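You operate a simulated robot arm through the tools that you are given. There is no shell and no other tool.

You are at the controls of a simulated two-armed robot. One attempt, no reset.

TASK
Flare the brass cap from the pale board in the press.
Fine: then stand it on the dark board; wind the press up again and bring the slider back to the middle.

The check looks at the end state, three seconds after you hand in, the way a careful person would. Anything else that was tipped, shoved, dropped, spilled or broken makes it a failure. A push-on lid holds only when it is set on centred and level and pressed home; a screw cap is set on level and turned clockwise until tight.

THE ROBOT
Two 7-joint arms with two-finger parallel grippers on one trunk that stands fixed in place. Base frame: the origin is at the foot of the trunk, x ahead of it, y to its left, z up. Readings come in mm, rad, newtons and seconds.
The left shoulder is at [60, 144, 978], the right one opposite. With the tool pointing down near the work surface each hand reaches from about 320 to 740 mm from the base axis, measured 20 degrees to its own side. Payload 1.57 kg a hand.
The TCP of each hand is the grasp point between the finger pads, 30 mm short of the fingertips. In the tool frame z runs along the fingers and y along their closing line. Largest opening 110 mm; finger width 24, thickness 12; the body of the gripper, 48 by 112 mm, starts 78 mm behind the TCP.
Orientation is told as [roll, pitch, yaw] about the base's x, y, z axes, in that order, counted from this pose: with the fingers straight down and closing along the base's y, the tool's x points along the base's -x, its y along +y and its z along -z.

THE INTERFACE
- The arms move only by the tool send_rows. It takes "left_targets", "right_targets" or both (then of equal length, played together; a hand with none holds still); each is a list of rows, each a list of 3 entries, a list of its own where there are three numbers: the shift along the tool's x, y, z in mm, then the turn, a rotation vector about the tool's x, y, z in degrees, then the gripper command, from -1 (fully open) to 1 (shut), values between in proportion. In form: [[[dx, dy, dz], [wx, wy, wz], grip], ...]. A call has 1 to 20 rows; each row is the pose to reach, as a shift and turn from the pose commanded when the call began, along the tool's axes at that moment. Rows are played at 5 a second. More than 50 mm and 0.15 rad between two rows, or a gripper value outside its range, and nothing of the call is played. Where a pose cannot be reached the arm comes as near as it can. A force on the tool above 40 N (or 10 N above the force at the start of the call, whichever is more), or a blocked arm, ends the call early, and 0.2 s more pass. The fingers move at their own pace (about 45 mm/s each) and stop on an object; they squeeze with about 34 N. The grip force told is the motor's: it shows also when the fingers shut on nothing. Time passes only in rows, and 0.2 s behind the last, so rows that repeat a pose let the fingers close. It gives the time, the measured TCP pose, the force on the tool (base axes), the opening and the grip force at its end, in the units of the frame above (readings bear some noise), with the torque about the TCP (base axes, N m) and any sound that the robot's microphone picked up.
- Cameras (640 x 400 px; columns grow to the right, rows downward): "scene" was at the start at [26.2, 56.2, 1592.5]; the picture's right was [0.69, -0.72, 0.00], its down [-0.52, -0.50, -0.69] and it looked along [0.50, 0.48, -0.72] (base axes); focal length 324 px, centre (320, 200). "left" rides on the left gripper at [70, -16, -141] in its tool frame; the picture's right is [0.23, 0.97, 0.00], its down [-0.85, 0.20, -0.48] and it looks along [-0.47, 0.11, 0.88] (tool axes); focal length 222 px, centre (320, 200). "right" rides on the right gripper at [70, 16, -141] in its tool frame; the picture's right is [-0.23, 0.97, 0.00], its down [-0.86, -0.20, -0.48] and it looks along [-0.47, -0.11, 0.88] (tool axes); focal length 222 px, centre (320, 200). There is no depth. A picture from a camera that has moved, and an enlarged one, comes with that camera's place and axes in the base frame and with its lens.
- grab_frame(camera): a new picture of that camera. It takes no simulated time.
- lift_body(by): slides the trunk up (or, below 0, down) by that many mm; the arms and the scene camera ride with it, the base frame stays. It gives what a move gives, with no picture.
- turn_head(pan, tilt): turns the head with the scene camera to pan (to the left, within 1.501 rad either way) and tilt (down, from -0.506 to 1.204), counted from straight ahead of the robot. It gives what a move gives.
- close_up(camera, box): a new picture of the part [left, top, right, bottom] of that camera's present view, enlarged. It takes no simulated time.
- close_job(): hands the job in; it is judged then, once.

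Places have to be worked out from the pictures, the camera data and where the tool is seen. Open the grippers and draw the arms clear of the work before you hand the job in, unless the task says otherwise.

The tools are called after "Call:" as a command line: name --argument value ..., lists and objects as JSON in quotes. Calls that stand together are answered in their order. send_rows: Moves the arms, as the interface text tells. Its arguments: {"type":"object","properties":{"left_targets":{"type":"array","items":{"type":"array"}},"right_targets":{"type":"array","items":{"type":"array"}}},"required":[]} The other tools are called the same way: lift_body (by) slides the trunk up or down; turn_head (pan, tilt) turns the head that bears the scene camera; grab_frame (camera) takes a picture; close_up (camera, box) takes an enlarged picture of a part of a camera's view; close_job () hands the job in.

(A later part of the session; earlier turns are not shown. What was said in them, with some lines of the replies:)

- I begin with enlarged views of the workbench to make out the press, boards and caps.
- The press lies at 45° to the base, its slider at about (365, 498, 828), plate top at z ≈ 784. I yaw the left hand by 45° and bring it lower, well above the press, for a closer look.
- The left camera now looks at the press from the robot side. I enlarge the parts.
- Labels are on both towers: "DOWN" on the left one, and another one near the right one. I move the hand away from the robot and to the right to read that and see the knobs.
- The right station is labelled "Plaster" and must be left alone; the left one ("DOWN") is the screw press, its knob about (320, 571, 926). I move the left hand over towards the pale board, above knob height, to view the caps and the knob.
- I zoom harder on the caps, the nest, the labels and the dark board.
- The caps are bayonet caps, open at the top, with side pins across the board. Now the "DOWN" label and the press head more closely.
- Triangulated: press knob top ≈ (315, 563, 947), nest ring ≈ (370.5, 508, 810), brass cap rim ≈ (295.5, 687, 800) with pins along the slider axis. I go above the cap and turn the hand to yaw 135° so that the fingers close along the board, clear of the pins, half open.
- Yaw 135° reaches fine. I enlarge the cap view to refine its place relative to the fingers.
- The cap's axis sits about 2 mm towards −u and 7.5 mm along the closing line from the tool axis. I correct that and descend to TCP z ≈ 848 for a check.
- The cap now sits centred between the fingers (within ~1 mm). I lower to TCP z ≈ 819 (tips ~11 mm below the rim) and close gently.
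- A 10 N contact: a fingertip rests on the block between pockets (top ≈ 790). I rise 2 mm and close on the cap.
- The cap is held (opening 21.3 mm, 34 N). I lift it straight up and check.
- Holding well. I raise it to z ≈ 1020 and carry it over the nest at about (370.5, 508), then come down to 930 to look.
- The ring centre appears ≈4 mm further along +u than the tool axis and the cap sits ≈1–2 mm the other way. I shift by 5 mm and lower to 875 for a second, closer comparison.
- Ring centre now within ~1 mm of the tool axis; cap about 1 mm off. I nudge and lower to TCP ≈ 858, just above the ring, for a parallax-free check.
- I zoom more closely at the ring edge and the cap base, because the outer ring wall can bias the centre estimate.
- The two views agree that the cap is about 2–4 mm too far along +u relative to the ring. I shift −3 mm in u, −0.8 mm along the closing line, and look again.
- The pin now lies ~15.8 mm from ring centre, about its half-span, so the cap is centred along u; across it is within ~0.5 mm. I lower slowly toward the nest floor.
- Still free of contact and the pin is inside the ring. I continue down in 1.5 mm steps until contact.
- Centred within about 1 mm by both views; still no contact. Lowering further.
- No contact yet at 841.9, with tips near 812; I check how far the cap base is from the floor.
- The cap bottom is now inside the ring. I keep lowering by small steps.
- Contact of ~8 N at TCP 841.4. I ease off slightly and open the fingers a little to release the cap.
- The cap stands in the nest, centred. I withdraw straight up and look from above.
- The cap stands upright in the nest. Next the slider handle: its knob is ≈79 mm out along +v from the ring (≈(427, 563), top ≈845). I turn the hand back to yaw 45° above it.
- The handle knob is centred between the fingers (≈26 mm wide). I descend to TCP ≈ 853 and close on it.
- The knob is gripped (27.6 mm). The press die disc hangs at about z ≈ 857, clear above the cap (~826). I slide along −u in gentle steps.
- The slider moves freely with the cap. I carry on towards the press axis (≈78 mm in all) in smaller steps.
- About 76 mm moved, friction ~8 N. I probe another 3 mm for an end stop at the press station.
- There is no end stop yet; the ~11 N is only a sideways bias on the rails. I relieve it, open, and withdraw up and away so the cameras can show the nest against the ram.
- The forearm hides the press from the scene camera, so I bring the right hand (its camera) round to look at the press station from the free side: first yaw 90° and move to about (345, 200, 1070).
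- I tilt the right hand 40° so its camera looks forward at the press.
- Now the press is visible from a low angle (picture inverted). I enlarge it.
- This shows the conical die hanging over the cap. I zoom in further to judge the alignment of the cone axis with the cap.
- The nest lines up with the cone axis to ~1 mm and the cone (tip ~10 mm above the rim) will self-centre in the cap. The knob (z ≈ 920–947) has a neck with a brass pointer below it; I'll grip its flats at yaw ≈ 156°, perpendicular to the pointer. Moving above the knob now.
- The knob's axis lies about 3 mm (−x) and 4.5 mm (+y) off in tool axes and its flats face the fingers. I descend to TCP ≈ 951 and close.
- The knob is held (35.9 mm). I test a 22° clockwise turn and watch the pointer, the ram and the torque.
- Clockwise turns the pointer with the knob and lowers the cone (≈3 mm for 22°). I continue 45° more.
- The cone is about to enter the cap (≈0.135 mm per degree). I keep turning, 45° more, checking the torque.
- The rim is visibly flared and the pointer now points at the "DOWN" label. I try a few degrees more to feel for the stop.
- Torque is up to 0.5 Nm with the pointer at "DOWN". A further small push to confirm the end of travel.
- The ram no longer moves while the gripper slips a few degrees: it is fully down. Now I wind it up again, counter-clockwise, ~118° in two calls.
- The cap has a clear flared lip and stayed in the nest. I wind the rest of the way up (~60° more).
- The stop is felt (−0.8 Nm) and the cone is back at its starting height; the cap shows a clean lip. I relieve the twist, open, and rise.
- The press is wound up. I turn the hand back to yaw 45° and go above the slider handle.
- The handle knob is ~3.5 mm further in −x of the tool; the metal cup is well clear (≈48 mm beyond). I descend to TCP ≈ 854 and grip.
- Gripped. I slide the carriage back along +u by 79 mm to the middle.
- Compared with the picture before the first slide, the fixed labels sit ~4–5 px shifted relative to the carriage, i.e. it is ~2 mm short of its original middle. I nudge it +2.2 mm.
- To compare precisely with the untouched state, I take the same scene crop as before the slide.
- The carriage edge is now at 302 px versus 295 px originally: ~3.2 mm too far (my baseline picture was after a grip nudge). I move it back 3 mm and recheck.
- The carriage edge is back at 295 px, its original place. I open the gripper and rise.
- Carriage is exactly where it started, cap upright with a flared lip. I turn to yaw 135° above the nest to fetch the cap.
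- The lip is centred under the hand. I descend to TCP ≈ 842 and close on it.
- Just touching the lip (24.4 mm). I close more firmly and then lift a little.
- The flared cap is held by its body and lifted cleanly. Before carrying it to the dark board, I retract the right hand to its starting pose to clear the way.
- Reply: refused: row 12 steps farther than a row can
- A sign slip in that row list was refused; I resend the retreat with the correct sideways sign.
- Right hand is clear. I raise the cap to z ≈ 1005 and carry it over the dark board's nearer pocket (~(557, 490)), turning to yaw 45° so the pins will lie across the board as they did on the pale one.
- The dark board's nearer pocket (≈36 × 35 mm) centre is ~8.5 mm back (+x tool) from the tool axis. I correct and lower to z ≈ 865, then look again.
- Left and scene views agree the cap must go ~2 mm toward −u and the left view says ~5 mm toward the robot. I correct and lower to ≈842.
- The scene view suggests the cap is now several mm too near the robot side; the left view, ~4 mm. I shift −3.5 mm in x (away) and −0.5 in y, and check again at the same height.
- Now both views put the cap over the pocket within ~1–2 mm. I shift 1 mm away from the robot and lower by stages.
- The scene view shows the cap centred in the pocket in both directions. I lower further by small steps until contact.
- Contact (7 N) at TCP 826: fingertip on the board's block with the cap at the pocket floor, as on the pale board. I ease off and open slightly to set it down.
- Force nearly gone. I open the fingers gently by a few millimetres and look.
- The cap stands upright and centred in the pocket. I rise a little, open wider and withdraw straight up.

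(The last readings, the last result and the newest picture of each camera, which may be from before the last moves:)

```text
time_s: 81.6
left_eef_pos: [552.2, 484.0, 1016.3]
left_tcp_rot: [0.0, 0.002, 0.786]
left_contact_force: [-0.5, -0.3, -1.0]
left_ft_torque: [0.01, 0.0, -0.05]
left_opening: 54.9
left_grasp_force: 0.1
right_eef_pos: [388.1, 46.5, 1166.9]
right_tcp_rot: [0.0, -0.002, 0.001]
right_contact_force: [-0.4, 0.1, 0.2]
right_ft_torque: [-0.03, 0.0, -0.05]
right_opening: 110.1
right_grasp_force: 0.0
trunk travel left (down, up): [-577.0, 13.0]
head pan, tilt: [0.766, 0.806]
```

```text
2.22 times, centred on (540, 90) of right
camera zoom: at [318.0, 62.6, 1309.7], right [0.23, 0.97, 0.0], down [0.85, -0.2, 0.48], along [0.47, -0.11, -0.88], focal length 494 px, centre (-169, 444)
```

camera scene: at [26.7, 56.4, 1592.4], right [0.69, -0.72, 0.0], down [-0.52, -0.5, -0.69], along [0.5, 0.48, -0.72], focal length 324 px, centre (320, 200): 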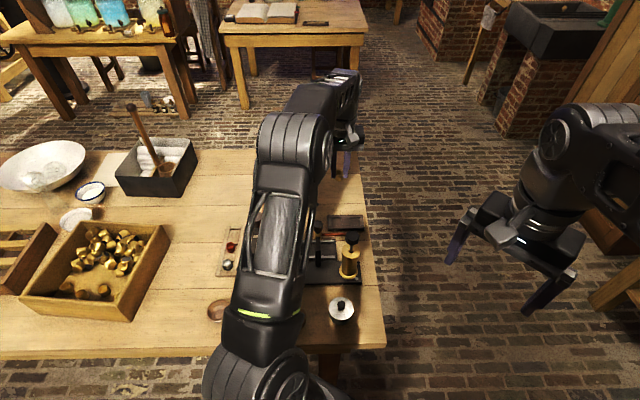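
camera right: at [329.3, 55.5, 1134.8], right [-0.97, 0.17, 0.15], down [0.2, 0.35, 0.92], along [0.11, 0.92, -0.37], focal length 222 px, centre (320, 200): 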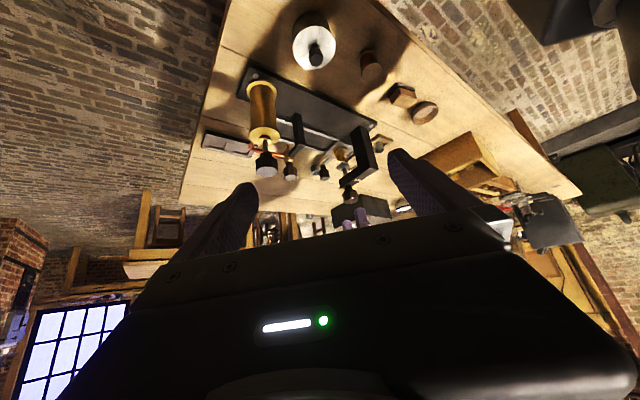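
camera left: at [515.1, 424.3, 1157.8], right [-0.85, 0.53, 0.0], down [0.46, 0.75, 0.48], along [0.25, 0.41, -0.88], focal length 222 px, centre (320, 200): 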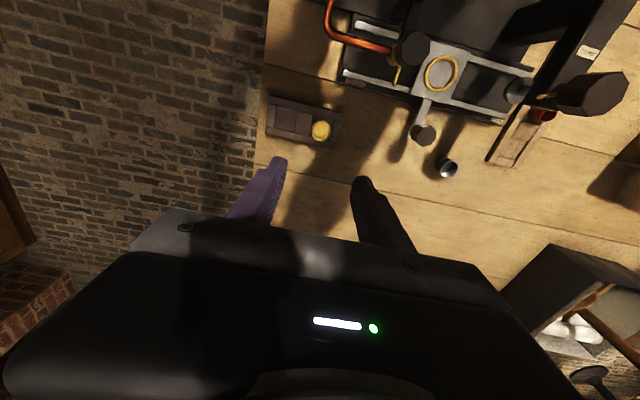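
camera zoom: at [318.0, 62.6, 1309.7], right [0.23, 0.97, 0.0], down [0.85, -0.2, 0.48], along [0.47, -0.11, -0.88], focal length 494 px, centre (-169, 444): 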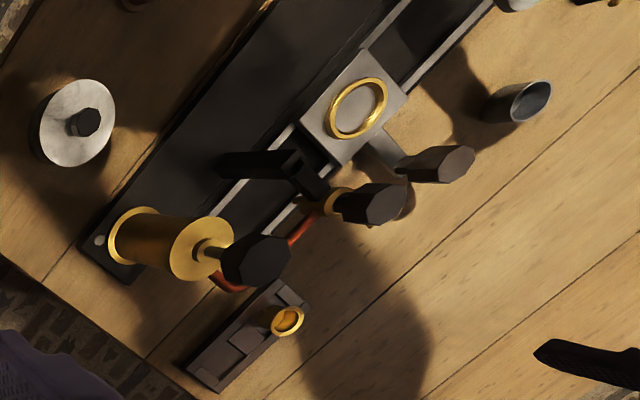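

The flared cap stands on the dark board, press up, slider in the middle. I bring the left arm back to its starting pose, rising first.

Call:
send_rows --left_targets '[[[0, 0, -40], [0, 0, 0], 0], [[0, 0, -80], [0, 0, 0], -0.5], [[0, 0, -120], [0, 0, 0], -1], [[0, 0, -152], [0, 0, 0], -1], [[35, 15, -152], [0, 0, 5.6], -1], [[69, 30, -152], [0, 0, 11.2], -1], [[104, 46, -152], [0, 0, 16.9], -1], [[138, 61, -152], [0, 0, 22.5], -1], [[173, 76, -152], [0, 0, 28.1], -1], [[208, 91, -152], [0, 0, 33.8], -1], [[242, 106, -152], [0, 0, 39.4], -1], [[277, 121.6, -152], [0, 0, 45], -1]]'

Call:
grab_frame --camera "scene"

Call:
close_up --camera "scene" --box '[190, 190, 390, 340]'

Call:
close_up --camera "scene" --box '[230, 190, 380, 300]'

Call:
close_up --camera "left" --box '[220, 20, 480, 240]'

```text
time_s: 84.2
left_eef_pos: [266.8, 376.5, 1167.0]
left_tcp_rot: [0.0, -0.001, -0.004]
left_contact_force: [-0.2, 1.3, 0.5]
left_ft_torque: [-0.02, -0.05, 0.02]
left_opening: 109.8
left_grasp_force: 0.0
left hand out of reach, approached as far as the arm can: row 2, 3, 4, 5, 6, 7
right_eef_pos: [387.0, 46.6, 1168.3]
right_tcp_rot: [-0.001, -0.004, 0.002]
right_contact_force: [-0.4, 0.4, 0.6]
right_ft_torque: [-0.03, -0.05, 0.03]
right_opening: 109.8
right_grasp_force: 0.0
trunk travel left (down, up): [-577.0, 13.0]
head pan, tilt: [0.766, 0.806]
```

```text
taken
camera scene: at [23.2, 56.7, 1592.5], right [0.69, -0.72, 0.0], down [-0.52, -0.5, -0.69], along [0.5, 0.48, -0.72], focal length 324 px, centre (320, 200)
```

scene: 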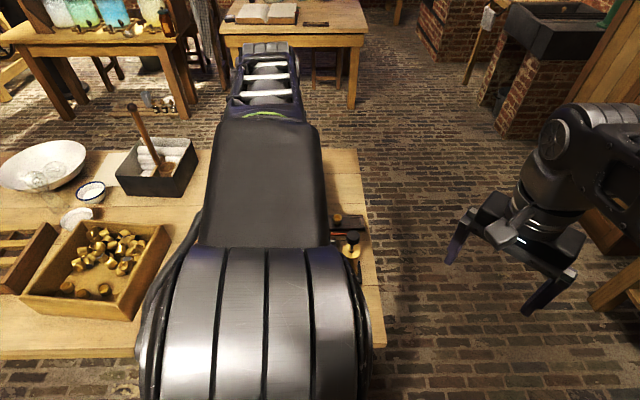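

```text
2.67 times, centred on (290, 265) of scene
camera zoom: at [23.2, 56.7, 1592.5], right [0.69, -0.72, 0.0], down [-0.52, -0.5, -0.69], along [0.5, 0.48, -0.72], focal length 863 px, centre (400, 27)
```

zoom: 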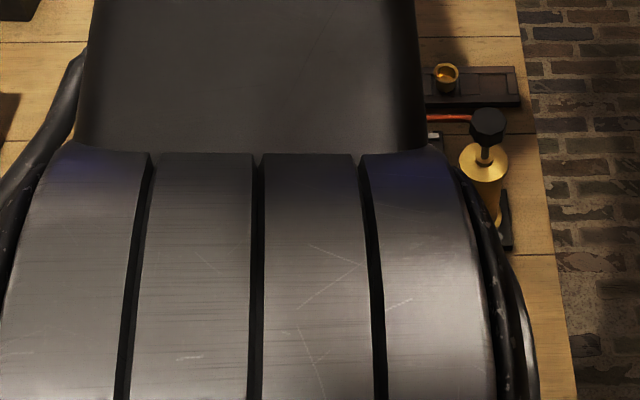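

```text
3.64 times, centred on (305, 245) of scene
camera zoom: at [23.2, 56.7, 1592.5], right [0.69, -0.72, 0.0], down [-0.52, -0.5, -0.69], along [0.5, 0.48, -0.72], focal length 1177 px, centre (374, 36)
```

zoom: 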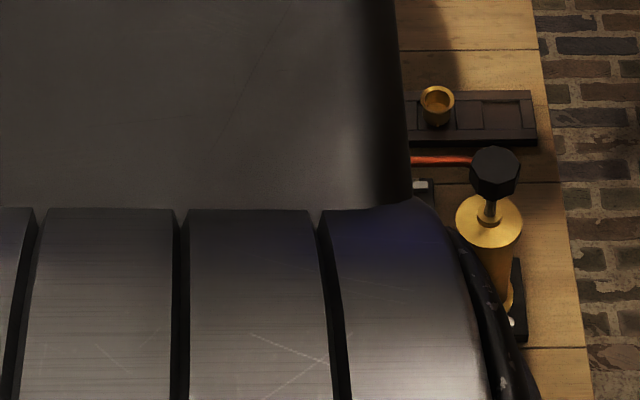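

```text
1.82 times, centred on (350, 130) of left
camera zoom: at [196.6, 361.7, 1308.8], right [-0.23, 0.97, 0.0], down [0.85, 0.2, 0.48], along [0.47, 0.11, -0.88], focal length 404 px, centre (266, 327)
```

zoom: 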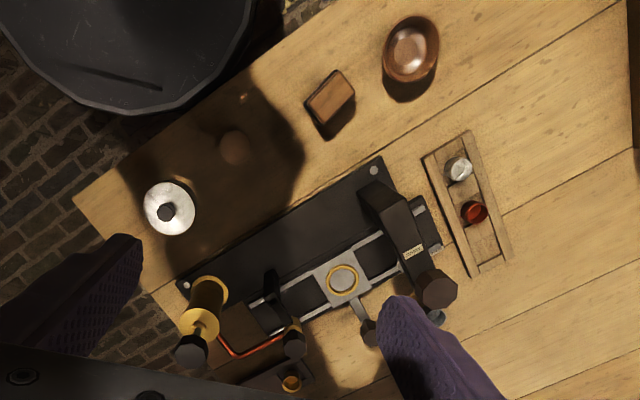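

Everything is in place: flared brass cap upright on the dark board, press wound up, slider back at the middle, other items undisturbed, both grippers open and clear. I hand in.

Call:
close_job

```text
The job is handed in.
```

I flared the brass cap in the press, and it now stands upright in a pocket on the dark board. I've handed the job in but have had no verdict yet.

- **Flare:** the cap took a clear, even lip. I turned the knob until the pointer reached "DOWN" and the cone stopped moving.
- **Press:** it is wound back up to its upper stop, with the cone at its starting height.
- **Slider:** the camera view put it back in its original middle position, to within about a millimetre.
- **Everything else:** the other caps, the pale board, the cup, the bowl and the pump looked undisturbed in the last pictures. I did not touch the "Plaster" station.

Both grippers are open and both hands are back where they started. On the way back the left arm hit its reach limit for a few steps. It ended with its elbow bent differently, so it now blocks much of the scene camera's view. I made the final check mostly from the left hand's camera.
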